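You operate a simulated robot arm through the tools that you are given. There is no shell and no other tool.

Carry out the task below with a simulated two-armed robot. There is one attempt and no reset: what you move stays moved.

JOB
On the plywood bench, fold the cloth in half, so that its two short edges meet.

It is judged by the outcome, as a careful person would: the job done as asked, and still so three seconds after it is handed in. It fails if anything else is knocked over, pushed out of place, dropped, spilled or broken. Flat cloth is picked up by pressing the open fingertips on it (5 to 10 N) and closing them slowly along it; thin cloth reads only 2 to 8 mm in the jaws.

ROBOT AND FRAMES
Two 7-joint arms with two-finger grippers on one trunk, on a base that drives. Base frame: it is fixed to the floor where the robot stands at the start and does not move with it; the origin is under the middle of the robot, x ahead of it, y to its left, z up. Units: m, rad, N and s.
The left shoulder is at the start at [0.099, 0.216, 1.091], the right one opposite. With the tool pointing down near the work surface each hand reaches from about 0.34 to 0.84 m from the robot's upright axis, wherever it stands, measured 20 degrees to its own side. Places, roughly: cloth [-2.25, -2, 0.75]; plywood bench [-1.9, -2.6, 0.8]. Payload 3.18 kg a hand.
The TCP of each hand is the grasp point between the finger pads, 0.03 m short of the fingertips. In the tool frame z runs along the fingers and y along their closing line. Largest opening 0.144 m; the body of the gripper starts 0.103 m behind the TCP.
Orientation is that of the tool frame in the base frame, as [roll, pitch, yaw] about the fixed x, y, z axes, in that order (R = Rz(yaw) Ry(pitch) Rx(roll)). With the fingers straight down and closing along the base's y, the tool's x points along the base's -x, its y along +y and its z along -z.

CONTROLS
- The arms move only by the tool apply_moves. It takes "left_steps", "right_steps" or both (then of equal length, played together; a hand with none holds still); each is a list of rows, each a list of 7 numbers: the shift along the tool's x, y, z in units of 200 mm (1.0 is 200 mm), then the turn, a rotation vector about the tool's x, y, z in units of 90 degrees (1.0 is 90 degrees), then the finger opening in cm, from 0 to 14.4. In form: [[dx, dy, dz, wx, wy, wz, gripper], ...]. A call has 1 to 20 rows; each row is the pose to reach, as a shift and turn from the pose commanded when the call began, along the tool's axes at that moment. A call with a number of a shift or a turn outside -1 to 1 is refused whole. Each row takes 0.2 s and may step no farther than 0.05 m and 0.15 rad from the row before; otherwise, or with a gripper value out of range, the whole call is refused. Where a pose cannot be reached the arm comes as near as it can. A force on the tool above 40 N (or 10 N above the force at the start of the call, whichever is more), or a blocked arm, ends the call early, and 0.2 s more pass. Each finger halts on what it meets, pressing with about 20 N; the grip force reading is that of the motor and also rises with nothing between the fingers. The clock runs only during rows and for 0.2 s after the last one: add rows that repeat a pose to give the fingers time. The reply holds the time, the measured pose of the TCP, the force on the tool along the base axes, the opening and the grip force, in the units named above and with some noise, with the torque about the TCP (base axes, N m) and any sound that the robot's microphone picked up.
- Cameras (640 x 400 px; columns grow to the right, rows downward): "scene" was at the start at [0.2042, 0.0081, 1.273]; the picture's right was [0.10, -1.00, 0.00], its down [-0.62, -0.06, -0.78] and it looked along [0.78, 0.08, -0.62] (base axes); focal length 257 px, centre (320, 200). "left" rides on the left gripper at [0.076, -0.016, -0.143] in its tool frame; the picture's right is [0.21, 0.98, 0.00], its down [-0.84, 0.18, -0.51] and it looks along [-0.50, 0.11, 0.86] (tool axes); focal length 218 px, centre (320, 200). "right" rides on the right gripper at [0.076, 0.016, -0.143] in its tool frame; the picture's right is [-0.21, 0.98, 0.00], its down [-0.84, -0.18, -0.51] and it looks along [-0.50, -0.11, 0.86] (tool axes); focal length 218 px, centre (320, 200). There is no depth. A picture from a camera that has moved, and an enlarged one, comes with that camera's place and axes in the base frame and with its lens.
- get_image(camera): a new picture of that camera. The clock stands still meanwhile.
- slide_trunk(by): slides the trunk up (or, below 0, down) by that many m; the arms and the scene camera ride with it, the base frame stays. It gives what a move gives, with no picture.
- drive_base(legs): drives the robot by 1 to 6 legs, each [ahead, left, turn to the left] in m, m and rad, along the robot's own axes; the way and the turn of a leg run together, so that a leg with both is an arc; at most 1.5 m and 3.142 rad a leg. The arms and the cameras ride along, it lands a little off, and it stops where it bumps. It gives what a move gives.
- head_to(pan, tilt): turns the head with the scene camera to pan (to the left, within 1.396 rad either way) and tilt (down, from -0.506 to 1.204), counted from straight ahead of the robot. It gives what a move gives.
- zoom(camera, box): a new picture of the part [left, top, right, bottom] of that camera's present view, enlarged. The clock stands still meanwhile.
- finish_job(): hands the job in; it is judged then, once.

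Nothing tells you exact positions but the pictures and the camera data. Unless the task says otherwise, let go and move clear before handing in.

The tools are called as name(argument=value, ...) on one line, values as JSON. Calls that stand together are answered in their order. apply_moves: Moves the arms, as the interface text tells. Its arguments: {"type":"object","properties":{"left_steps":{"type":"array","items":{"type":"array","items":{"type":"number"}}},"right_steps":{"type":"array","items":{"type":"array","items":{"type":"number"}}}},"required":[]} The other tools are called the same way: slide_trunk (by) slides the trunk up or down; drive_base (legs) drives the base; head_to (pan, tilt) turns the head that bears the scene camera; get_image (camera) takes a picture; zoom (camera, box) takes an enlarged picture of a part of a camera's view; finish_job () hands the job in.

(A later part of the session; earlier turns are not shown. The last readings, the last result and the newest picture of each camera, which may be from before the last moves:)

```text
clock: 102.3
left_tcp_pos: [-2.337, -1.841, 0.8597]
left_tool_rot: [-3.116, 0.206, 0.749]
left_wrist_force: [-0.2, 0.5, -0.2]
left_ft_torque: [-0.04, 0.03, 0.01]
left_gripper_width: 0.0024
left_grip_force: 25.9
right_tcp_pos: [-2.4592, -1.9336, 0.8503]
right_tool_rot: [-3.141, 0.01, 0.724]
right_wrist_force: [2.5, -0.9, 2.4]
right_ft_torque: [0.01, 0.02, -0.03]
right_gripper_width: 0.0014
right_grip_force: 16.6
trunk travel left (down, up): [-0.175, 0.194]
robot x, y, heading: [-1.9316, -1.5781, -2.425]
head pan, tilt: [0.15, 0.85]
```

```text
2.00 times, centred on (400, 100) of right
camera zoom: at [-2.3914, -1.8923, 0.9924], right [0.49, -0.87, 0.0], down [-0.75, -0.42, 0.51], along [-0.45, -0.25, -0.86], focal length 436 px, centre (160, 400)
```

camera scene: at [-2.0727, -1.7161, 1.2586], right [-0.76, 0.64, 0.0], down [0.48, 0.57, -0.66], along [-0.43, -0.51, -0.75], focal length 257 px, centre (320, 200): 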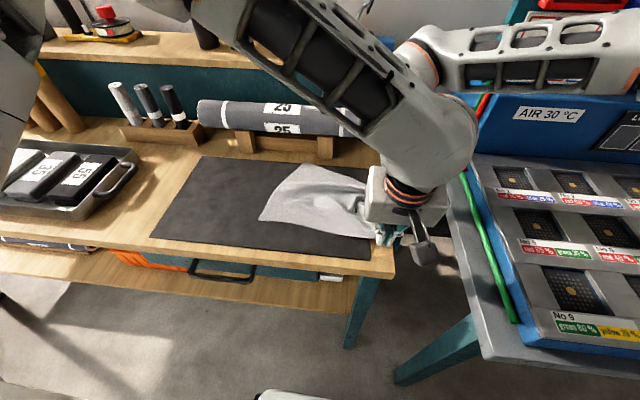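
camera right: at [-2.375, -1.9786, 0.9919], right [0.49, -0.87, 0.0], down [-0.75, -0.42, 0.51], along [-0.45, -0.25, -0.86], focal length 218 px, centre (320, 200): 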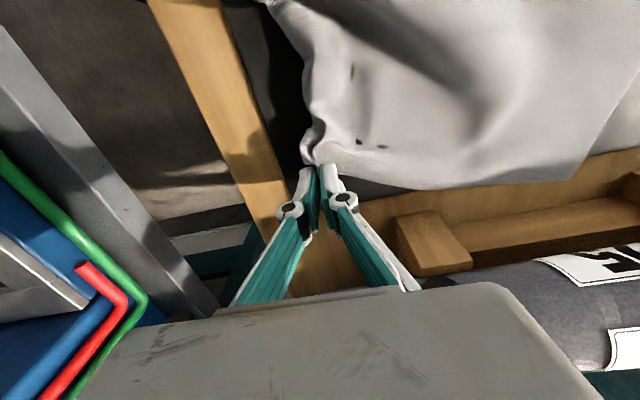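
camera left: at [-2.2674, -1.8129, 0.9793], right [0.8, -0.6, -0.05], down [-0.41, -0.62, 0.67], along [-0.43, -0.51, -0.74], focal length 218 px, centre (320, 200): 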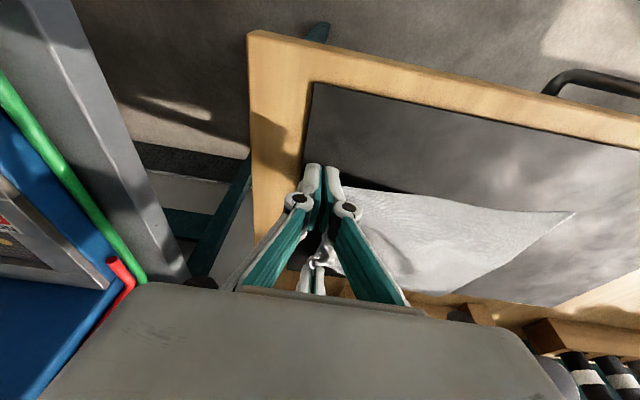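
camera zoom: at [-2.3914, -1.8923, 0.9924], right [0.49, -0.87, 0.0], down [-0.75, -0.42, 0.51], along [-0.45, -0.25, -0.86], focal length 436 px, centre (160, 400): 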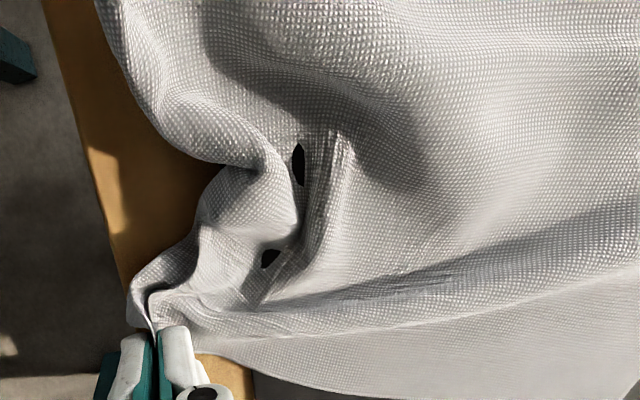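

The hands are now close to the cloth's frame; the far side still has ~3 cm slack. I'll draw only the right hand right and slightly forward to straighten the gripped edge.

apply_moves(left_steps=[[0.01, 0.01, 0, 0, 0, 0, 0], [0.02, 0.02, 0, 0, 0, 0, 0], [0.02, 0.02, 0, 0, 0, 0, 0], [0.02, 0.02, 0, 0, 0, 0, 0]], right_steps=[[-0.02, -0.05, 0, 0, 0, 0, 0], [-0.04, -0.1, 0, 0, 0, 0, 0], [-0.06, -0.15, 0, 0, 0, 0, 0], [-0.06, -0.15, 0, 0, 0, 0, 0]])

zoom(camera="scene", box=[190, 110, 430, 260])

zoom(camera="right", box=[240, 0, 560, 200])

get_image(camera="left")

```text
clock: 103.3
left_tcp_pos: [-2.3312, -1.8402, 0.8572]
left_tool_rot: [-3.115, 0.205, 0.747]
left_wrist_force: [-0.5, -0.5, -1.1]
left_ft_torque: [0.0, -0.04, 0.01]
left_gripper_width: 0.003
left_grip_force: 26.7
right_tcp_pos: [-2.4896, -1.9187, 0.8506]
right_tool_rot: [-3.137, 0.007, 0.724]
right_wrist_force: [-0.9, -0.4, -0.2]
right_ft_torque: [0.05, 0.08, 0.0]
right_gripper_width: 0.0027
right_grip_force: 17.2
trunk travel left (down, up): [-0.175, 0.194]
robot x, y, heading: [-1.9338, -1.58, -2.426]
head pan, tilt: [0.15, 0.85]
```

```text
2.67 times, centred on (310, 185) of scene
camera zoom: at [-2.0727, -1.7171, 1.2585], right [-0.76, 0.64, 0.0], down [0.48, 0.57, -0.66], along [-0.43, -0.5, -0.75], focal length 686 px, centre (347, 240)
```

zoom: 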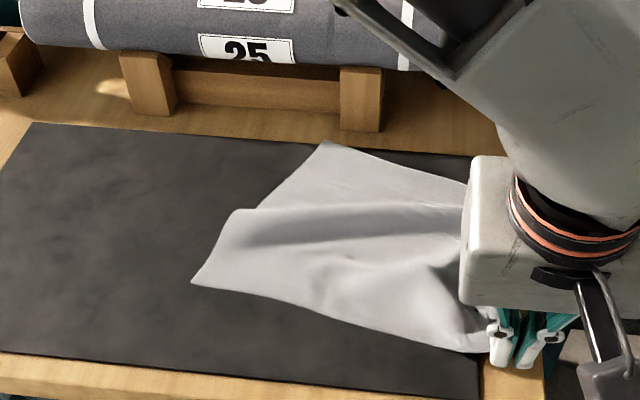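

```text
2.00 times, centred on (400, 100) of right
camera zoom: at [-2.4205, -1.8785, 0.9923], right [0.49, -0.87, 0.0], down [-0.75, -0.42, 0.51], along [-0.45, -0.25, -0.86], focal length 436 px, centre (160, 400)
```

zoom: 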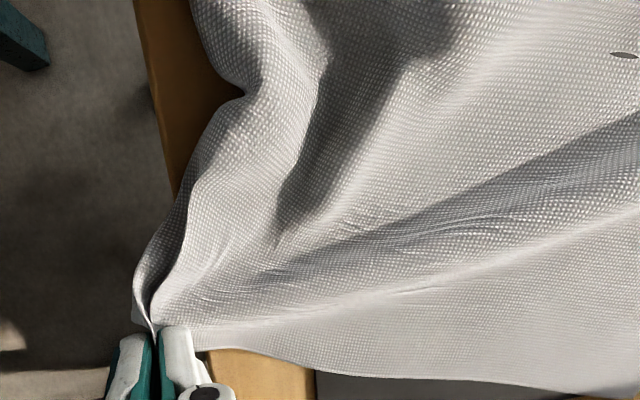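

```text
taken
camera left: at [-2.2644, -1.7607, 0.9833], right [0.81, -0.58, -0.07], down [-0.4, -0.63, 0.66], along [-0.43, -0.51, -0.75], focal length 218 px, centre (320, 200)
```

left: 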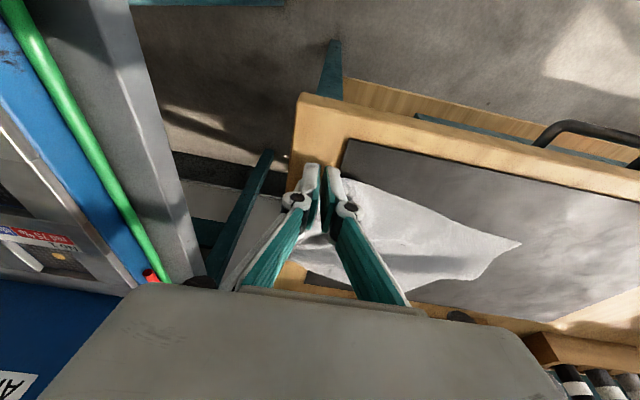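

Pulling flat on the table just bunches it. Better idea: lift the cloth fully so it hangs from its held short edge, then lay the lower half down and drape the upper half back over it. First I'll square the hands (same lateral position, 0.185 m apart) while lifting.

apply_moves(left_steps=[[-0.03, 0.03, -0.07, -0.004, 0, 0.004, 0], [-0.065, 0.07, -0.13, -0.008, 0, 0.008, 0], [-0.1, 0.11, -0.2, -0.012, 0, 0.012, 0], [-0.13, 0.15, -0.26, -0.017, 0, 0.018, 0], [-0.163, 0.185, -0.324, -0.017, 0, 0.018, 0], [-0.163, 0.185, -0.324, -0.017, 0, 0.018, 0]], right_steps=[[-0.03, 0.07, -0.07, 0, 0, 0, 0], [-0.065, 0.15, -0.14, 0, 0, 0, 0], [-0.1, 0.24, -0.21, 0, 0, 0, 0], [-0.135, 0.33, -0.28, 0, 0, 0, 0], [-0.165, 0.41, -0.35, 0, 0, 0, 0], [-0.165, 0.41, -0.35, 0, 0, 0, 0]])

slide_trunk(by=0.15)

get_image(camera="scene")

get_image(camera="right")

get_image(camera="left")

```text
clock: 104.7
left_tcp_pos: [-2.3205, -1.882, 0.9277]
left_tool_rot: [3.137, 0.204, 0.719]
left_wrist_force: [-0.2, 0.1, 0.8]
left_ft_torque: [-0.02, -0.01, -0.02]
left_gripper_width: 0.0008
left_grip_force: 21.8
right_tcp_pos: [-2.4583, -2.0001, 0.9201]
right_tool_rot: [-3.139, 0.008, 0.725]
right_wrist_force: [-1.2, 0.0, -0.3]
right_ft_torque: [-0.04, -0.14, -0.03]
right_gripper_width: 0.0024
right_grip_force: 22.7
trunk travel left (down, up): [-0.175, 0.194]
robot x, y, heading: [-1.9339, -1.5793, -2.422]
head pan, tilt: [0.15, 0.85]
```

```text
clock: 106.5
left_tcp_pos: [-2.3204, -1.8829, 1.0756]
left_tool_rot: [3.135, 0.204, 0.721]
left_wrist_force: [0.0, -0.5, -0.4]
left_ft_torque: [0.0, 0.01, 0.03]
left_gripper_width: 0.0032
left_grip_force: 19.7
right_tcp_pos: [-2.4591, -1.9993, 1.0689]
right_tool_rot: [-3.138, 0.007, 0.724]
right_wrist_force: [0.8, -0.4, 2.0]
right_ft_torque: [0.01, -0.07, -0.02]
right_gripper_width: 0.0025
right_grip_force: 25.1
trunk travel left (down, up): [-0.325, 0.044]
robot x, y, heading: [-1.9308, -1.5794, -2.425]
head pan, tilt: [0.15, 0.85]
```

```text
taken
camera scene: at [-2.0146, -1.6661, 1.4142], right [-0.76, 0.64, 0.0], down [0.48, 0.57, -0.66], along [-0.43, -0.5, -0.75], focal length 257 px, centre (320, 200)
```

scene: 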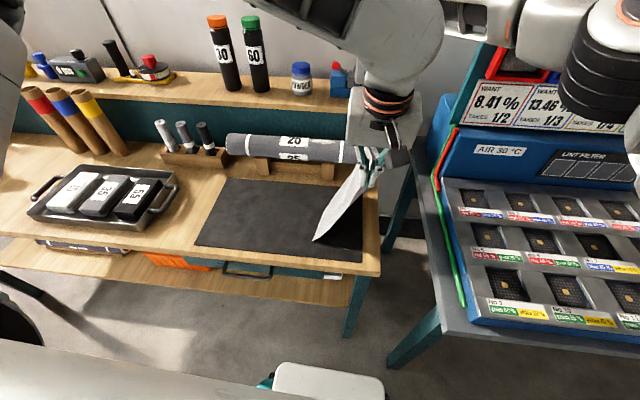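

```text
taken
camera right: at [-2.3904, -1.9618, 1.2116], right [0.49, -0.87, 0.0], down [-0.75, -0.42, 0.51], along [-0.45, -0.25, -0.86], focal length 218 px, centre (320, 200)
```

right: 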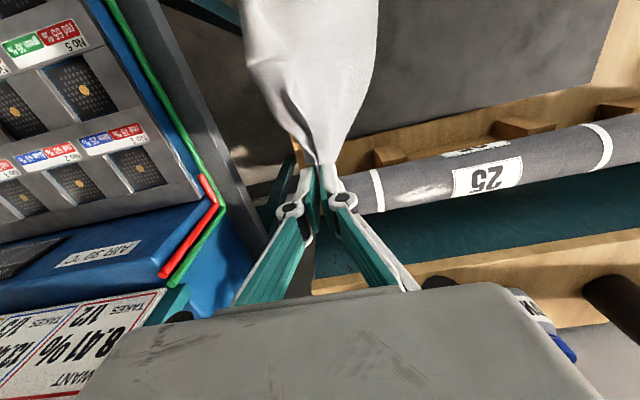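

```text
taken
camera left: at [-2.2531, -1.8008, 1.2014], right [0.8, -0.6, -0.04], down [-0.43, -0.61, 0.67], along [-0.42, -0.52, -0.74], focal length 218 px, centre (320, 200)
```

left: 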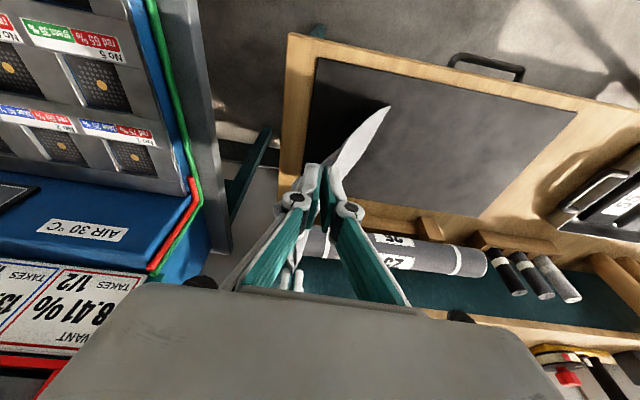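

zoom(camera="scene", box=[260, 120, 460, 245])

zoom(camera="left", box=[260, 90, 420, 190])

zoom(camera="right", box=[200, 0, 440, 150])

```text
3.20 times, centred on (360, 182) of scene
camera zoom: at [-2.0146, -1.6661, 1.4142], right [-0.76, 0.64, 0.0], down [0.48, 0.57, -0.66], along [-0.43, -0.5, -0.75], focal length 823 px, centre (192, 256)
```

zoom: 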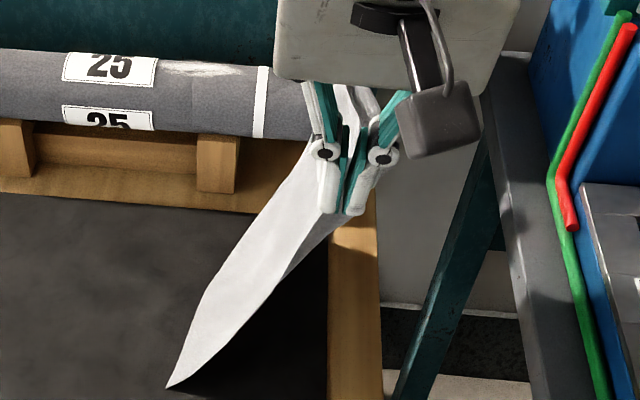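

```text
4.00 times, centred on (340, 140) of left
camera zoom: at [-2.2531, -1.8008, 1.2014], right [0.8, -0.6, -0.04], down [-0.43, -0.61, 0.67], along [-0.42, -0.52, -0.74], focal length 873 px, centre (240, 440)
```

zoom: 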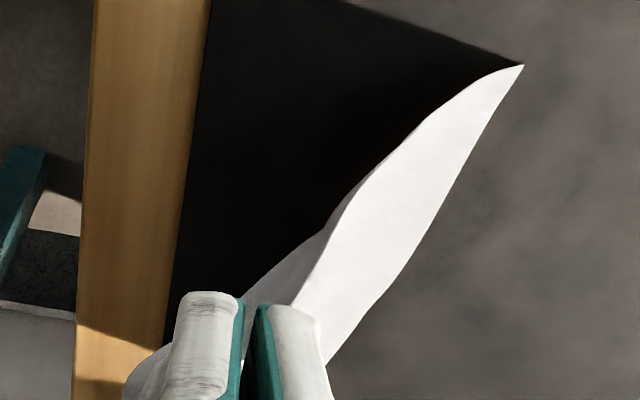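

```text
2.67 times, centred on (320, 75) of right
camera zoom: at [-2.3904, -1.9618, 1.2116], right [0.49, -0.87, 0.0], down [-0.75, -0.42, 0.51], along [-0.45, -0.25, -0.86], focal length 582 px, centre (320, 533)
```

zoom: 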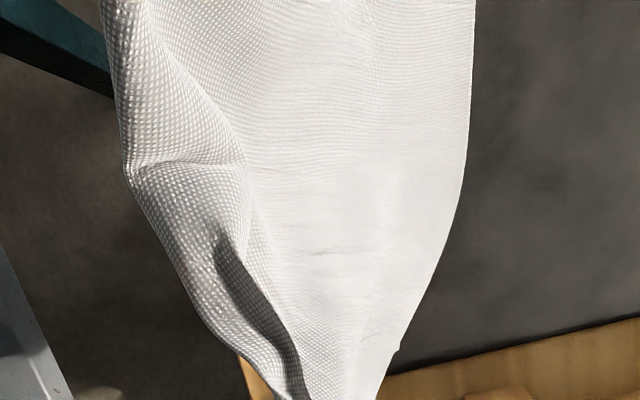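

Both hands still hold the short edge and the cloth hangs between them. I'll raise the trunk the last 4 cm so it hangs free, let it settle, and drive left 0.24 m to bring it over the middle of the mat.

slide_trunk(by=0.043)

zoom(camera="scene", box=[260, 120, 460, 245])

drive_base(legs=[[0, 0.24, 0]])

get_image(camera="scene")

get_image(camera="left")

get_image(camera="right")

```text
clock: 107.3
left_tcp_pos: [-2.3187, -1.883, 1.1187]
left_tool_rot: [3.136, 0.207, 0.721]
left_wrist_force: [0.3, 0.0, 0.5]
left_ft_torque: [0.02, 0.01, -0.01]
left_gripper_width: 0.001
left_grip_force: 22.6
right_tcp_pos: [-2.4591, -2.0011, 1.1126]
right_tool_rot: [-3.139, 0.008, 0.723]
right_wrist_force: [0.9, -0.1, -0.2]
right_ft_torque: [0.03, 0.02, 0.03]
right_gripper_width: 0.0036
right_grip_force: 24.9
trunk travel left (down, up): [-0.368, 0.001]
robot x, y, heading: [-1.9369, -1.5837, -2.421]
head pan, tilt: [0.15, 0.85]
```

```text
3.20 times, centred on (360, 182) of scene
camera zoom: at [-2.0148, -1.6662, 1.4564], right [-0.76, 0.64, 0.0], down [0.48, 0.57, -0.66], along [-0.43, -0.5, -0.75], focal length 823 px, centre (192, 256)
```

zoom: 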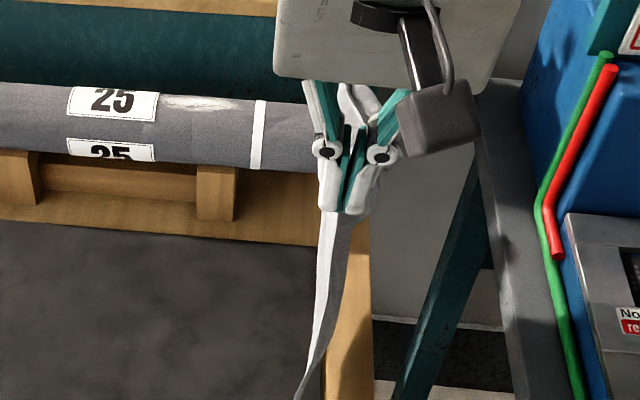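

```text
clock: 110.0
left_tcp_pos: [-2.1614, -2.0607, 1.1208]
left_tool_rot: [3.137, 0.206, 0.719]
left_wrist_force: [0.3, 0.6, 2.2]
left_ft_torque: [0.02, 0.01, -0.01]
left_gripper_width: 0.0006
left_grip_force: 20.1
right_tcp_pos: [-2.3017, -2.18, 1.1133]
right_tool_rot: [-3.137, 0.004, 0.724]
right_wrist_force: [-0.3, -0.3, -0.2]
right_ft_torque: [0.0, 0.01, -0.03]
right_gripper_width: 0.003
right_grip_force: 20.0
trunk travel left (down, up): [-0.368, 0.001]
robot x, y, heading: [-1.7772, -1.7616, -2.421]
head pan, tilt: [0.15, 0.85]
```

```text
taken
camera scene: at [-1.8573, -1.8457, 1.4565], right [-0.76, 0.65, 0.0], down [0.48, 0.57, -0.66], along [-0.43, -0.5, -0.75], focal length 257 px, centre (320, 200)
```

scene: 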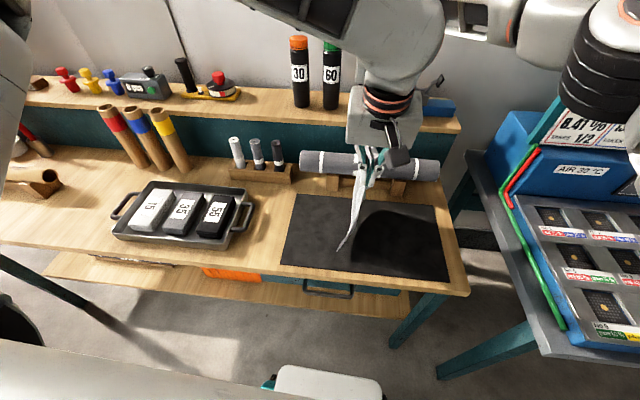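

```text
taken
camera left: at [-2.0956, -1.98, 1.2448], right [0.8, -0.6, -0.04], down [-0.43, -0.61, 0.67], along [-0.42, -0.52, -0.74], focal length 218 px, centre (320, 200)
```

left: 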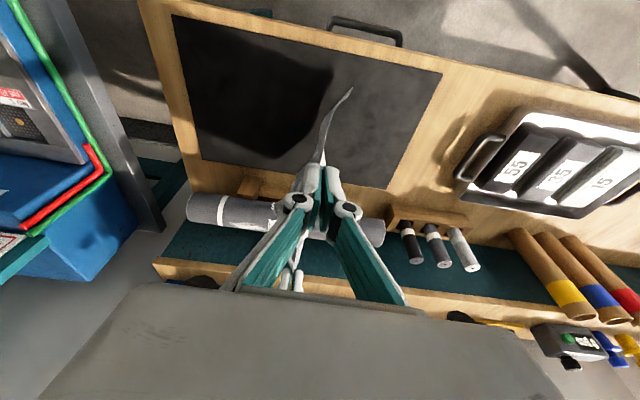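

```text
taken
camera right: at [-2.2331, -2.1409, 1.2552], right [0.49, -0.87, 0.0], down [-0.75, -0.42, 0.51], along [-0.45, -0.25, -0.86], focal length 218 px, centre (320, 200)
```

right: 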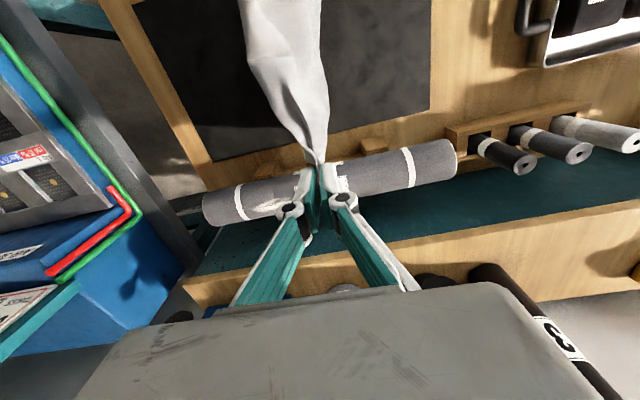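

The cloth hangs as a clean vertical sheet between both hands, bottom edge just above the mat. I'll let it settle for a moment and look again.

apply_moves(left_steps=[[0, 0, 0, 0, 0, 0, 0], [0, 0, 0, 0, 0, 0, 0], [0, 0, 0, 0, 0, 0, 0], [0, 0, 0, 0, 0, 0, 0], [0, 0, 0, 0, 0, 0, 0], [0, 0, 0, 0, 0, 0, 0], [0, 0, 0, 0, 0, 0, 0]], right_steps=[[0, 0, 0, 0, 0, 0, 0], [0, 0, 0, 0, 0, 0, 0], [0, 0, 0, 0, 0, 0, 0], [0, 0, 0, 0, 0, 0, 0], [0, 0, 0, 0, 0, 0, 0], [0, 0, 0, 0, 0, 0, 0], [0, 0, 0, 0, 0, 0, 0]])

zoom(camera="scene", box=[270, 140, 470, 265])

zoom(camera="left", box=[240, 60, 400, 160])

```text
clock: 111.7
left_tcp_pos: [-2.1622, -2.0616, 1.1205]
left_tool_rot: [3.138, 0.207, 0.718]
left_wrist_force: [0.8, 0.0, -0.3]
left_ft_torque: [-0.03, 0.01, -0.02]
left_gripper_width: 0.0027
left_grip_force: 25.3
right_tcp_pos: [-2.3015, -2.1803, 1.1124]
right_tool_rot: [-3.138, 0.006, 0.725]
right_wrist_force: [-0.4, -1.0, 1.8]
right_ft_torque: [-0.03, 0.0, 0.01]
right_gripper_width: 0.0009
right_grip_force: 19.3
trunk travel left (down, up): [-0.368, 0.001]
robot x, y, heading: [-1.7748, -1.7561, -2.419]
head pan, tilt: [0.15, 0.85]
```

```text
3.20 times, centred on (370, 202) of scene
camera zoom: at [-1.8574, -1.8456, 1.4565], right [-0.76, 0.65, 0.0], down [0.48, 0.57, -0.66], along [-0.43, -0.5, -0.75], focal length 823 px, centre (160, 192)
```

zoom: 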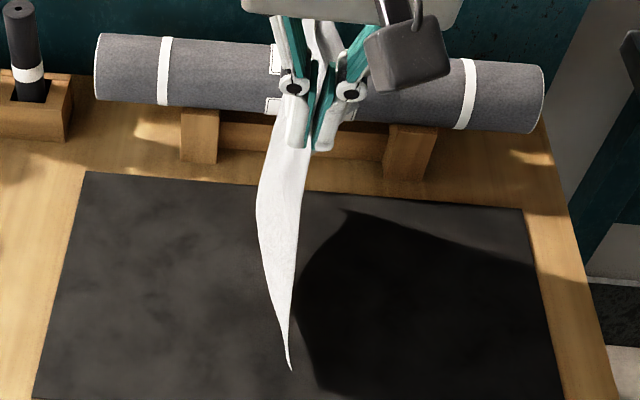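

```text
4.00 times, centred on (320, 110) of left
camera zoom: at [-2.0957, -1.9798, 1.2448], right [0.8, -0.6, -0.04], down [-0.43, -0.61, 0.67], along [-0.42, -0.52, -0.74], focal length 873 px, centre (320, 560)
```

zoom: 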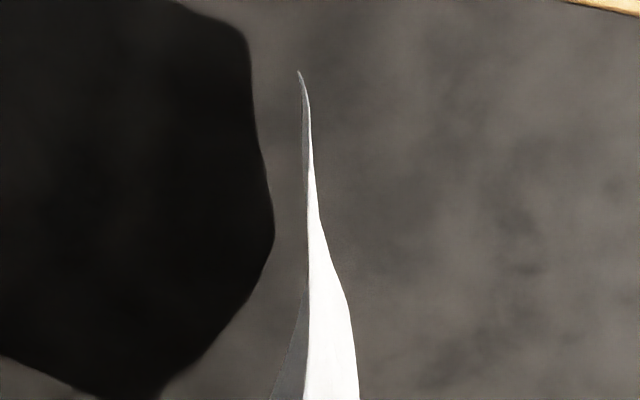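

It hangs straight. Now I'll lower until the bottom edge rests on the mat and ease the base right, so the bottom half starts laying down toward the left.

apply_moves(left_steps=[[-0.0, 0, 0, 0, 0, 0, 0], [0.01, 0, 0.05, 0, 0, 0, 0], [0.02, 0, 0.1, 0, 0, 0, 0], [0.028, 0, 0.137, 0, 0, 0, 0], [0.028, 0, 0.137, 0, 0, 0, 0]], right_steps=[[0, 0, 0, 0, 0, 0, 0], [0, 0, 0.05, 0, 0, 0, 0], [0, 0, 0.1, 0, 0, 0, 0], [0, 0, 0.14, 0, 0, 0, 0], [0, 0, 0.14, 0, 0, 0, 0]])

drive_base(legs=[[0, -0.04, 0]])

zoom(camera="scene", box=[240, 140, 440, 265])

zoom(camera="left", box=[240, 60, 400, 160])

```text
clock: 112.8
left_tcp_pos: [-2.1629, -2.0619, 1.0919]
left_tool_rot: [3.136, 0.205, 0.72]
left_wrist_force: [0.2, 0.0, -0.1]
left_ft_torque: [0.0, 0.01, 0.02]
left_gripper_width: 0.0013
left_grip_force: 18.2
right_tcp_pos: [-2.3034, -2.1796, 1.0841]
right_tool_rot: [-3.138, 0.008, 0.722]
right_wrist_force: [0.8, 0.1, 1.1]
right_ft_torque: [-0.02, 0.02, 0.0]
right_gripper_width: 0.0017
right_grip_force: 17.4
trunk travel left (down, up): [-0.368, 0.001]
robot x, y, heading: [-1.7778, -1.7626, -2.42]
head pan, tilt: [0.15, 0.85]
```

```text
clock: 113.9
left_tcp_pos: [-2.1889, -2.0311, 1.093]
left_tool_rot: [3.137, 0.206, 0.72]
left_wrist_force: [-0.7, 0.1, -0.4]
left_ft_torque: [-0.02, -0.03, -0.01]
left_gripper_width: 0.0008
left_grip_force: 17.9
right_tcp_pos: [-2.3283, -2.1502, 1.0848]
right_tool_rot: [-3.139, 0.008, 0.723]
right_wrist_force: [-0.7, -0.2, 0.4]
right_ft_torque: [0.01, 0.01, 0.01]
right_gripper_width: 0.0006
right_grip_force: 19.8
trunk travel left (down, up): [-0.368, 0.001]
robot x, y, heading: [-1.8029, -1.7288, -2.416]
head pan, tilt: [0.15, 0.85]
```

```text
3.20 times, centred on (340, 202) of scene
camera zoom: at [-1.8841, -1.815, 1.4565], right [-0.76, 0.65, 0.0], down [0.48, 0.57, -0.66], along [-0.43, -0.5, -0.75], focal length 823 px, centre (256, 192)
```

zoom: 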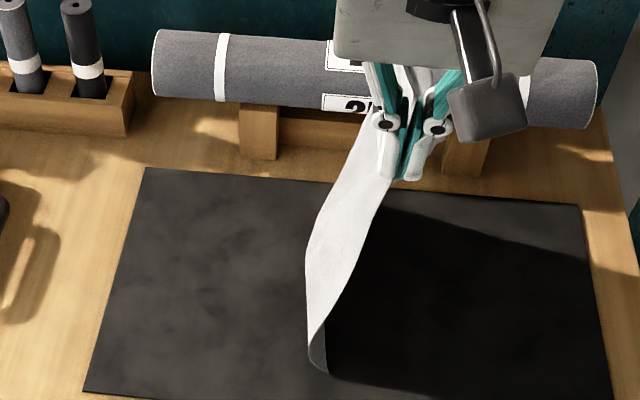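

```text
4.00 times, centred on (320, 110) of left
camera zoom: at [-2.1224, -1.9495, 1.2169], right [0.8, -0.6, -0.04], down [-0.43, -0.61, 0.67], along [-0.42, -0.52, -0.74], focal length 873 px, centre (320, 560)
```

zoom: 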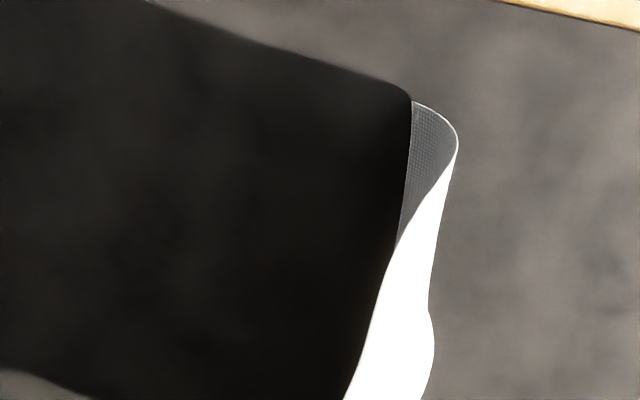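

The bottom edge naturally curls to the right, so I'll lay it the other way round: bottom half toward the right, hands travelling left, then fold back to the right. Lift free, shift right, settle, and lower again.

apply_moves(left_steps=[[-0.01, 0, -0.05, 0, 0, 0, 0], [-0.02, 0, -0.1, 0, 0, 0, 0], [-0.028, 0, -0.137, 0, 0, 0, 0]], right_steps=[[0, 0, -0.05, 0, 0, 0, 0], [0, 0, -0.1, 0, 0, 0, 0], [0, 0, -0.14, 0, 0, 0, 0]])

drive_base(legs=[[0, -0.05, 0]])

apply_moves(left_steps=[[0, 0, 0, 0, 0, 0, 0], [0, 0, 0, 0, 0, 0, 0], [0, 0, 0, 0, 0, 0, 0], [0, 0, 0, 0, 0, 0, 0], [0, 0, 0, 0, 0, 0, 0], [0, 0, 0, 0, 0, 0, 0], [0.01, 0, 0.05, 0, 0, 0, 0], [0.02, 0, 0.1, 0, 0, 0, 0], [0.028, 0, 0.137, 0, 0, 0, 0], [0.032, 0, 0.16, 0, 0, 0, 0], [0.032, 0, 0.16, 0, 0, 0, 0]], right_steps=[[0, 0, 0, 0, 0, 0, 0], [0, 0, 0, 0, 0, 0, 0], [0, 0, 0, 0, 0, 0, 0], [0, 0, 0, 0, 0, 0, 0], [0, 0, 0, 0, 0, 0, 0], [0, 0, 0, 0, 0, 0, 0], [0, 0, 0.05, 0, 0, 0, 0], [0, 0, 0.1, 0, 0, 0, 0], [0, 0, 0.14, 0, 0, 0, 0], [0, 0, 0.163, 0, 0, 0, 0], [0, 0, 0.163, 0, 0, 0, 0]])

zoom(camera="scene", box=[240, 140, 440, 265])

zoom(camera="left", box=[240, 60, 400, 160])

```text
clock: 114.7
left_tcp_pos: [-2.1888, -2.0316, 1.1203]
left_tool_rot: [3.135, 0.207, 0.721]
left_wrist_force: [0.2, 0.8, 0.7]
left_ft_torque: [0.0, -0.01, -0.03]
left_gripper_width: 0.001
left_grip_force: 21.7
right_tcp_pos: [-2.3278, -2.1509, 1.1128]
right_tool_rot: [-3.139, 0.007, 0.724]
right_wrist_force: [0.2, -0.3, 1.3]
right_ft_torque: [0.01, 0.05, 0.0]
right_gripper_width: 0.0013
right_grip_force: 22.2
trunk travel left (down, up): [-0.368, 0.001]
robot x, y, heading: [-1.8054, -1.7283, -2.422]
head pan, tilt: [0.15, 0.85]
```

```text
clock: 115.8
left_tcp_pos: [-2.2207, -1.9948, 1.1196]
left_tool_rot: [3.137, 0.207, 0.719]
left_wrist_force: [0.3, -0.1, 0.2]
left_ft_torque: [-0.02, -0.03, 0.0]
left_gripper_width: 0.0021
left_grip_force: 17.3
right_tcp_pos: [-2.3605, -2.1128, 1.1121]
right_tool_rot: [-3.136, 0.007, 0.723]
right_wrist_force: [-0.2, 0.3, 0.9]
right_ft_torque: [0.0, 0.02, 0.01]
right_gripper_width: 0.0022
right_grip_force: 16.1
trunk travel left (down, up): [-0.368, 0.001]
robot x, y, heading: [-1.8372, -1.6945, -2.423]
head pan, tilt: [0.15, 0.85]
```

```text
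clock: 118.2
left_tcp_pos: [-2.2204, -1.9946, 1.0872]
left_tool_rot: [3.137, 0.204, 0.721]
left_wrist_force: [-0.3, -0.2, -0.7]
left_ft_torque: [-0.02, 0.02, -0.02]
left_gripper_width: 0.0036
left_grip_force: 25.7
right_tcp_pos: [-2.3613, -2.1121, 1.0805]
right_tool_rot: [-3.139, 0.008, 0.723]
right_wrist_force: [0.3, 0.5, -1.2]
right_ft_torque: [-0.04, -0.03, 0.04]
right_gripper_width: 0.0012
right_grip_force: 18.1
trunk travel left (down, up): [-0.368, 0.001]
robot x, y, heading: [-1.8389, -1.6898, -2.42]
head pan, tilt: [0.15, 0.85]
```

```text
3.20 times, centred on (340, 202) of scene
camera zoom: at [-1.9164, -1.7781, 1.4565], right [-0.76, 0.65, 0.0], down [0.48, 0.57, -0.66], along [-0.43, -0.5, -0.75], focal length 823 px, centre (256, 192)
```

zoom: 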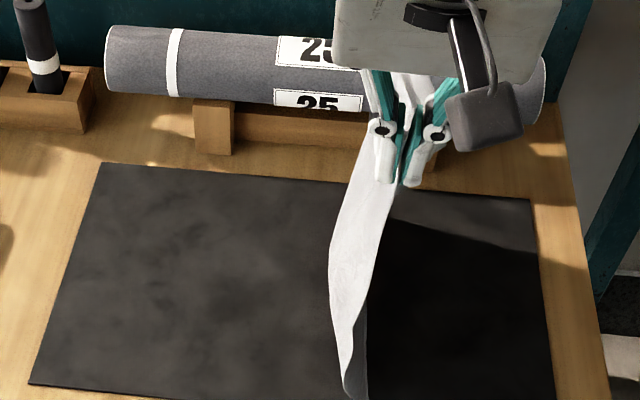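

```text
4.00 times, centred on (320, 110) of left
camera zoom: at [-2.155, -1.913, 1.2117], right [0.8, -0.6, -0.04], down [-0.43, -0.61, 0.67], along [-0.42, -0.52, -0.74], focal length 873 px, centre (320, 560)
```

zoom: 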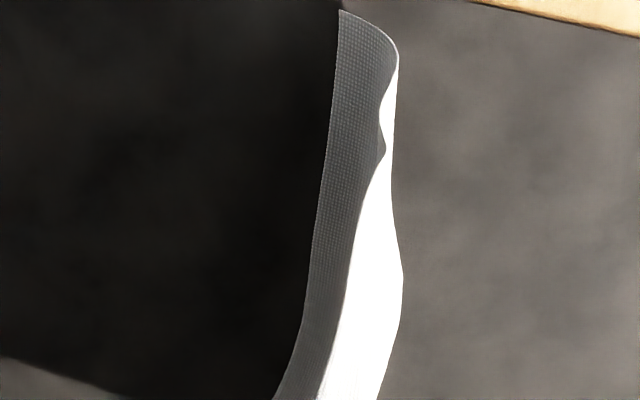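

The bottom edge now lies down toward the right, as wanted. I'll lower and move left together so more of the lower half lays flat.

apply_moves(left_steps=[[0.007, 0.02, 0.037, 0, 0, 0, 0], [0.015, 0.055, 0.073, 0, 0, 0, 0], [0.022, 0.09, 0.11, 0, 0, 0, 0], [0.03, 0.13, 0.147, 0, 0, 0, 0], [0.037, 0.17, 0.184, 0, 0, 0, 0], [0.045, 0.21, 0.22, 0, 0, 0, 0], [0.052, 0.25, 0.257, 0, 0, 0, 0], [0.06, 0.3, 0.294, 0, 0, 0, 0], [0.06, 0.3, 0.294, 0, 0, 0, 0]], right_steps=[[0, 0.02, 0.037, 0, 0, 0, 0], [0, 0.055, 0.075, 0, 0, 0, 0], [0, 0.09, 0.113, 0, 0, 0, 0], [0, 0.13, 0.15, 0, 0, 0, 0], [0, 0.17, 0.187, 0, 0, 0, 0], [0, 0.21, 0.225, 0, 0, 0, 0], [0, 0.25, 0.263, 0, 0, 0, 0], [0, 0.3, 0.3, 0, 0, 0, 0], [0, 0.3, 0.3, 0, 0, 0, 0]])

get_image(camera="scene")

get_image(camera="left")

```text
clock: 120.2
left_tcp_pos: [-2.1829, -2.0397, 1.027]
left_tool_rot: [3.136, 0.206, 0.721]
left_wrist_force: [0.8, 0.1, 0.1]
left_ft_torque: [-0.03, 0.01, 0.0]
left_gripper_width: 0.0015
left_grip_force: 16.9
right_tcp_pos: [-2.3218, -2.1583, 1.0191]
right_tool_rot: [-3.139, 0.011, 0.722]
right_wrist_force: [1.3, 0.5, 0.1]
right_ft_torque: [0.02, 0.01, 0.04]
right_gripper_width: 0.002
right_grip_force: 24.4
trunk travel left (down, up): [-0.368, 0.001]
robot x, y, heading: [-1.8357, -1.6913, -2.422]
head pan, tilt: [0.15, 0.85]
```

```text
taken
camera scene: at [-1.9171, -1.7775, 1.4565], right [-0.76, 0.65, 0.0], down [0.49, 0.57, -0.66], along [-0.43, -0.5, -0.75], focal length 257 px, centre (320, 200)
```

scene: 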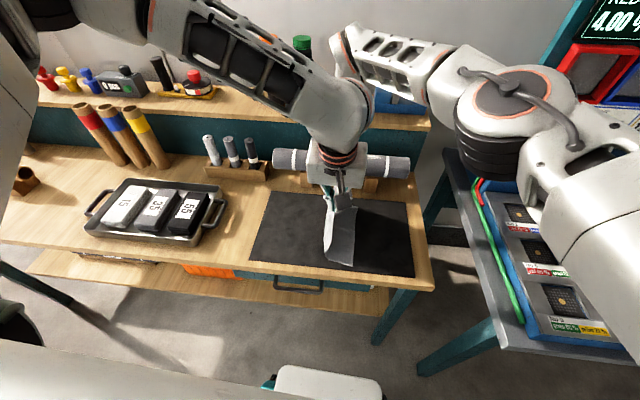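

```text
taken
camera left: at [-2.1156, -1.958, 1.1518], right [0.8, -0.6, -0.04], down [-0.43, -0.61, 0.67], along [-0.42, -0.52, -0.74], focal length 218 px, centre (320, 200)
```

left: 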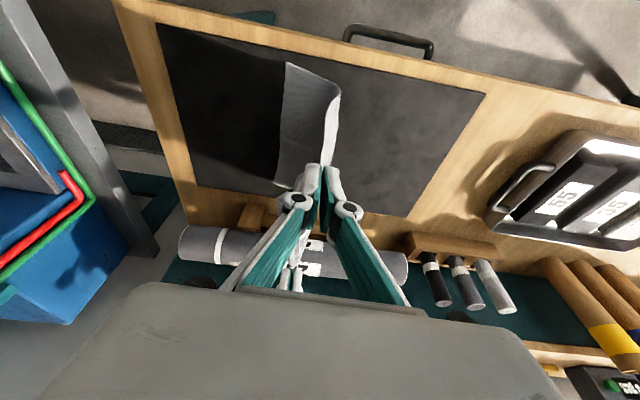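

The lower half is laying down cleanly, its bottom edge straight at L ≈ 0.04. Continuing: lower and drive left in steps until half the cloth is laid.

apply_moves(left_steps=[[0.012, 0, 0.06, 0, 0, 0, 0], [0.024, 0, 0.12, 0, 0, 0, 0], [0.024, 0, 0.12, 0, 0, 0, 0]], right_steps=[[0, 0, 0.06, 0, 0, 0, 0], [0, 0, 0.122, 0, 0, 0, 0], [0, 0, 0.122, 0, 0, 0, 0]])

drive_base(legs=[[0, 0.04, 0]])

apply_moves(left_steps=[[0.012, 0, 0.06, 0, 0, 0, 0], [0.024, 0, 0.12, 0, 0, 0, 0], [0.024, 0, 0.12, 0, 0, 0, 0]], right_steps=[[0, 0, 0.06, 0, 0, 0, 0], [0, 0, 0.122, 0, 0, 0, 0], [0, 0, 0.122, 0, 0, 0, 0]])

drive_base(legs=[[0, 0.045, 0]])

get_image(camera="scene")

get_image(camera="left")

get_image(camera="right")

```text
clock: 121.0
left_tcp_pos: [-2.1825, -2.0414, 1.0034]
left_tool_rot: [3.136, 0.205, 0.721]
left_wrist_force: [0.0, 0.3, 0.3]
left_ft_torque: [-0.02, -0.02, 0.01]
left_gripper_width: 0.0022
left_grip_force: 16.7
right_tcp_pos: [-2.3229, -2.1584, 0.9962]
right_tool_rot: [-3.141, 0.009, 0.723]
right_wrist_force: [-0.1, 1.0, -1.0]
right_ft_torque: [-0.01, -0.03, -0.01]
right_gripper_width: 0.0031
right_grip_force: 24.2
trunk travel left (down, up): [-0.368, 0.001]
robot x, y, heading: [-1.8378, -1.6884, -2.419]
head pan, tilt: [0.15, 0.85]
```

```text
clock: 122.0
left_tcp_pos: [-2.1559, -2.0701, 1.0032]
left_tool_rot: [3.136, 0.205, 0.72]
left_wrist_force: [-0.9, -0.6, 0.0]
left_ft_torque: [0.05, -0.01, 0.0]
left_gripper_width: 0.002
left_grip_force: 24.9
right_tcp_pos: [-2.2951, -2.1879, 0.9954]
right_tool_rot: [-3.137, 0.009, 0.724]
right_wrist_force: [0.7, 0.2, 1.1]
right_ft_torque: [0.01, 0.03, -0.01]
right_gripper_width: 0.0024
right_grip_force: 25.3
trunk travel left (down, up): [-0.368, 0.001]
robot x, y, heading: [-1.8117, -1.7173, -2.422]
head pan, tilt: [0.15, 0.85]
```

```text
clock: 122.8
left_tcp_pos: [-2.1567, -2.0708, 0.9781]
left_tool_rot: [3.137, 0.207, 0.72]
left_wrist_force: [-0.6, 0.2, -1.9]
left_ft_torque: [0.01, 0.01, 0.0]
left_gripper_width: 0.0005
left_grip_force: 18.1
right_tcp_pos: [-2.2984, -2.1854, 0.971]
right_tool_rot: [3.142, 0.012, 0.719]
right_wrist_force: [0.0, 0.4, -2.0]
right_ft_torque: [0.0, -0.01, 0.01]
right_gripper_width: 0.0028
right_grip_force: 22.8
trunk travel left (down, up): [-0.368, 0.001]
robot x, y, heading: [-1.8108, -1.7209, -2.422]
head pan, tilt: [0.15, 0.85]
```

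```text
clock: 123.9
left_tcp_pos: [-2.1274, -2.104, 0.9767]
left_tool_rot: [3.137, 0.208, 0.72]
left_wrist_force: [0.2, -0.2, 1.8]
left_ft_torque: [-0.01, -0.01, -0.01]
left_gripper_width: 0.0002
left_grip_force: 16.5
right_tcp_pos: [-2.2689, -2.2196, 0.9695]
right_tool_rot: [-3.137, 0.011, 0.72]
right_wrist_force: [-0.3, -0.5, 1.9]
right_ft_torque: [0.01, 0.04, -0.02]
right_gripper_width: 0.0017
right_grip_force: 22.6
trunk travel left (down, up): [-0.368, 0.001]
robot x, y, heading: [-1.7783, -1.758, -2.422]
head pan, tilt: [0.15, 0.85]
```

```text
taken
camera scene: at [-1.8607, -1.8419, 1.4564], right [-0.76, 0.65, 0.0], down [0.48, 0.57, -0.66], along [-0.43, -0.5, -0.75], focal length 257 px, centre (320, 200)
```

scene: 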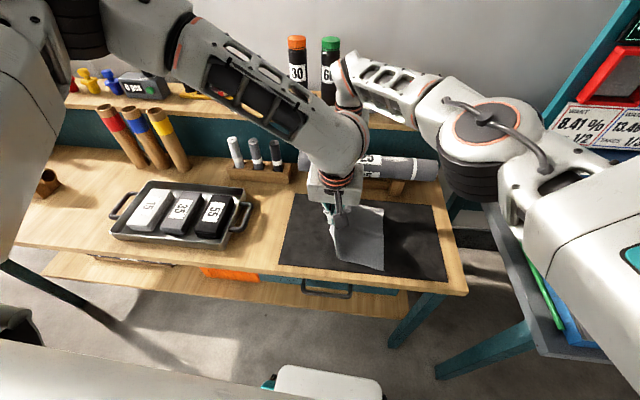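

```text
taken
camera left: at [-2.0599, -2.0227, 1.1028], right [0.8, -0.6, -0.04], down [-0.43, -0.61, 0.67], along [-0.42, -0.52, -0.74], focal length 218 px, centre (320, 200)
```

left: 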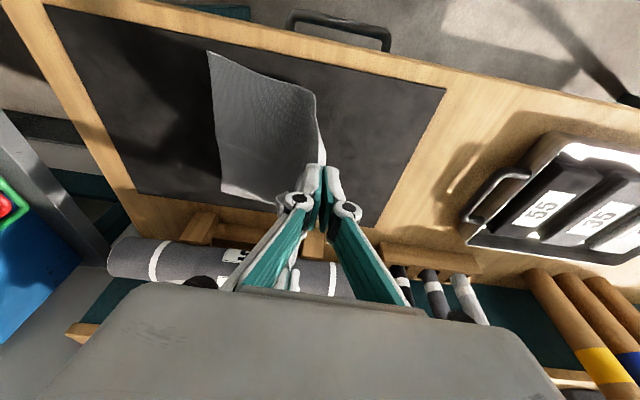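

```text
taken
camera right: at [-2.1998, -2.1802, 1.1123], right [0.49, -0.87, 0.0], down [-0.75, -0.42, 0.52], along [-0.45, -0.25, -0.86], focal length 218 px, centre (320, 200)
```

right: 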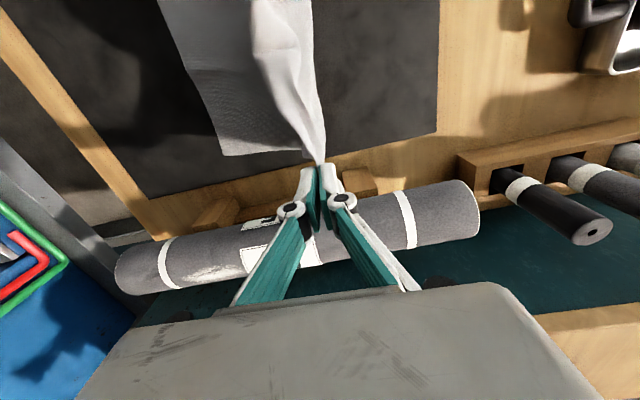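

Half the cloth now lies flat (bottom edge at L ≈ 0.036) and the hands are right above the fold line at L ≈ 0.184. Now I fold over: move the hands down and to the right.

apply_moves(left_steps=[[0.015, -0.04, 0.07, 0, 0, 0, 0], [0.03, -0.09, 0.14, 0, 0, 0, 0], [0.045, -0.14, 0.21, 0, 0, 0, 0], [0.058, -0.19, 0.28, 0, 0, 0, 0], [0.07, -0.245, 0.34, 0, 0, 0, 0], [0.08, -0.3, 0.392, 0, 0, 0, 0], [0.08, -0.3, 0.392, 0, 0, 0, 0]], right_steps=[[0, -0.04, 0.07, 0, 0, 0, 0], [0, -0.09, 0.14, 0, 0, 0, 0], [0, -0.14, 0.21, 0, 0, 0, 0], [0, -0.19, 0.275, 0, 0, 0, 0], [0, -0.24, 0.335, 0, 0, 0, 0], [0, -0.29, 0.385, 0, 0, 0, 0], [0, -0.29, 0.385, 0, 0, 0, 0]])

get_image(camera="scene")

get_image(camera="left")

get_image(camera="right")

```text
clock: 125.5
left_tcp_pos: [-2.1665, -2.0588, 0.8971]
left_tool_rot: [3.136, 0.206, 0.718]
left_wrist_force: [-0.2, 0.6, 1.2]
left_ft_torque: [0.03, -0.02, 0.02]
left_gripper_width: 0.0011
left_grip_force: 22.2
right_tcp_pos: [-2.3073, -2.1756, 0.8933]
right_tool_rot: [-3.138, 0.01, 0.718]
right_wrist_force: [0.0, -0.5, 0.4]
right_ft_torque: [0.02, 0.03, -0.01]
right_gripper_width: 0.0005
right_grip_force: 17.6
trunk travel left (down, up): [-0.368, 0.001]
robot x, y, heading: [-1.7816, -1.7558, -2.422]
head pan, tilt: [0.15, 0.85]
```

```text
taken
camera scene: at [-1.8606, -1.8417, 1.4565], right [-0.76, 0.65, 0.0], down [0.48, 0.57, -0.66], along [-0.43, -0.5, -0.75], focal length 257 px, centre (320, 200)
```

scene: 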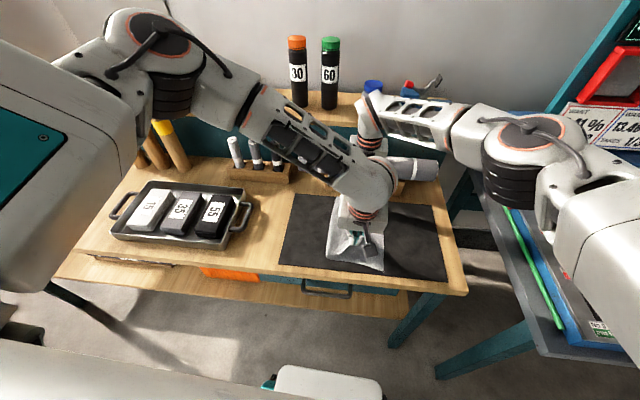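

```text
taken
camera left: at [-2.0995, -1.9779, 1.0221], right [0.8, -0.6, -0.04], down [-0.43, -0.61, 0.67], along [-0.42, -0.52, -0.74], focal length 218 px, centre (320, 200)
```

left: 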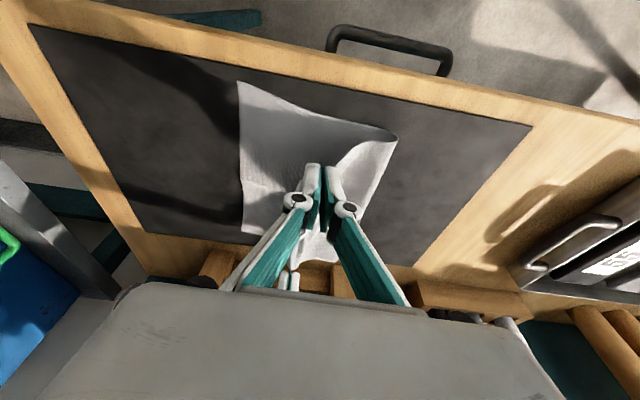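

```text
taken
camera right: at [-2.2386, -2.1362, 1.0359], right [0.49, -0.87, 0.0], down [-0.75, -0.42, 0.52], along [-0.45, -0.25, -0.86], focal length 218 px, centre (320, 200)
```

right: 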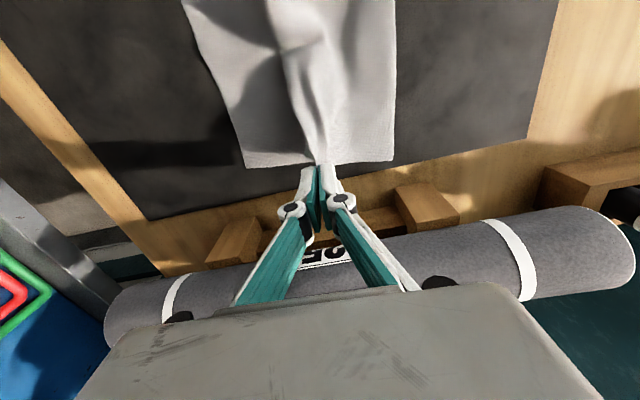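

Very good: the upper half is coming over neatly. I'll drive the base 0.045 m right, then lower the edge toward the bottom edge.

drive_base(legs=[[0, -0.045, 0]])

apply_moves(left_steps=[[0.008, -0.02, 0.04, 0, 0, 0, 0], [0.016, -0.04, 0.08, 0, 0, 0, 0], [0.024, -0.055, 0.12, 0, 0, 0, 0], [0.032, -0.07, 0.16, 0, 0, 0, 0], [0.038, -0.08, 0.19, 0, 0, 0, 0], [0.038, -0.08, 0.19, 0, 0, 0, 0]], right_steps=[[0, -0.015, 0.04, 0, 0, 0, 0], [0, -0.03, 0.08, 0, 0, 0, 0], [0, -0.045, 0.12, 0, 0, 0, 0], [0, -0.055, 0.15, 0, 0, 0, 0], [0, -0.06, 0.18, 0, 0, 0, 0], [0, -0.06, 0.18, 0, 0, 0, 0]])

get_image(camera="scene")

get_image(camera="left")

get_image(camera="right")

```text
clock: 126.6
left_tcp_pos: [-2.1959, -2.0249, 0.8976]
left_tool_rot: [3.137, 0.208, 0.719]
left_wrist_force: [-1.3, -0.2, 0.3]
left_ft_torque: [0.05, -0.03, 0.02]
left_gripper_width: 0.0016
left_grip_force: 23.8
right_tcp_pos: [-2.3373, -2.1429, 0.8946]
right_tool_rot: [-3.138, 0.011, 0.719]
right_wrist_force: [-0.7, 0.7, 2.6]
right_ft_torque: [0.02, 0.03, 0.01]
right_gripper_width: 0.0005
right_grip_force: 16.9
trunk travel left (down, up): [-0.368, 0.001]
robot x, y, heading: [-1.812, -1.7203, -2.423]
head pan, tilt: [0.15, 0.85]
```

```text
clock: 128.0
left_tcp_pos: [-2.2071, -2.0146, 0.8585]
left_tool_rot: [3.137, 0.206, 0.718]
left_wrist_force: [1.5, -0.1, 0.6]
left_ft_torque: [0.04, 0.03, 0.04]
left_gripper_width: 0.0003
left_grip_force: 18.7
right_tcp_pos: [-2.3462, -2.1324, 0.8583]
right_tool_rot: [-3.139, 0.012, 0.718]
right_wrist_force: [0.3, -0.2, 0.1]
right_ft_torque: [0.0, -0.04, -0.01]
right_gripper_width: 0.0009
right_grip_force: 21.1
trunk travel left (down, up): [-0.368, 0.001]
robot x, y, heading: [-1.8123, -1.7222, -2.419]
head pan, tilt: [0.15, 0.85]
```

```text
taken
camera scene: at [-1.8902, -1.808, 1.4565], right [-0.76, 0.65, 0.0], down [0.48, 0.57, -0.66], along [-0.43, -0.5, -0.75], focal length 257 px, centre (320, 200)
```

scene: 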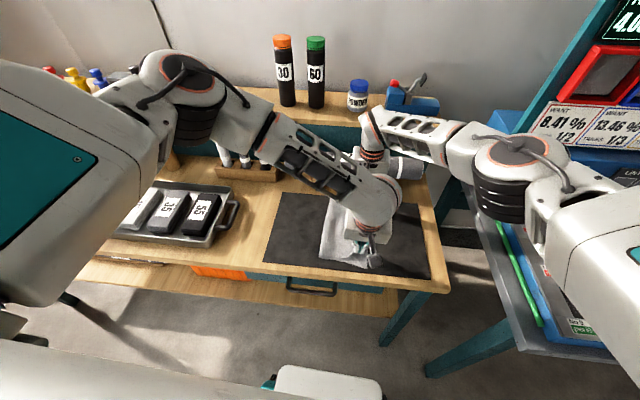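

```text
taken
camera left: at [-2.1398, -1.9328, 0.9834], right [0.8, -0.6, -0.04], down [-0.43, -0.61, 0.67], along [-0.42, -0.52, -0.74], focal length 218 px, centre (320, 200)
```

left: 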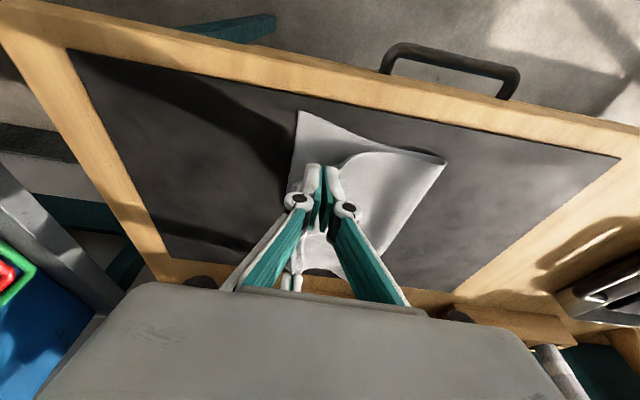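

```text
taken
camera right: at [-2.2763, -2.0937, 1.0004], right [0.49, -0.87, 0.0], down [-0.75, -0.42, 0.52], along [-0.45, -0.25, -0.86], focal length 218 px, centre (320, 200)
```

right: 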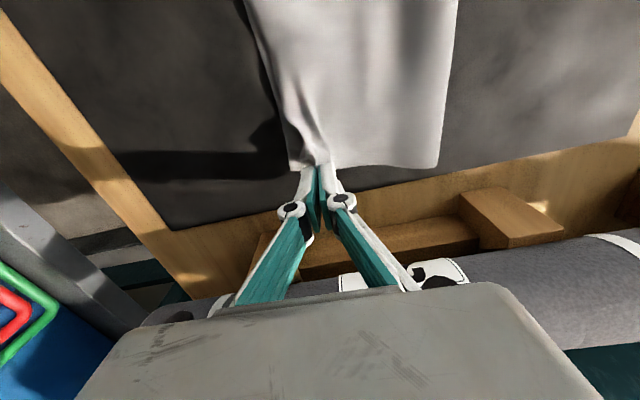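

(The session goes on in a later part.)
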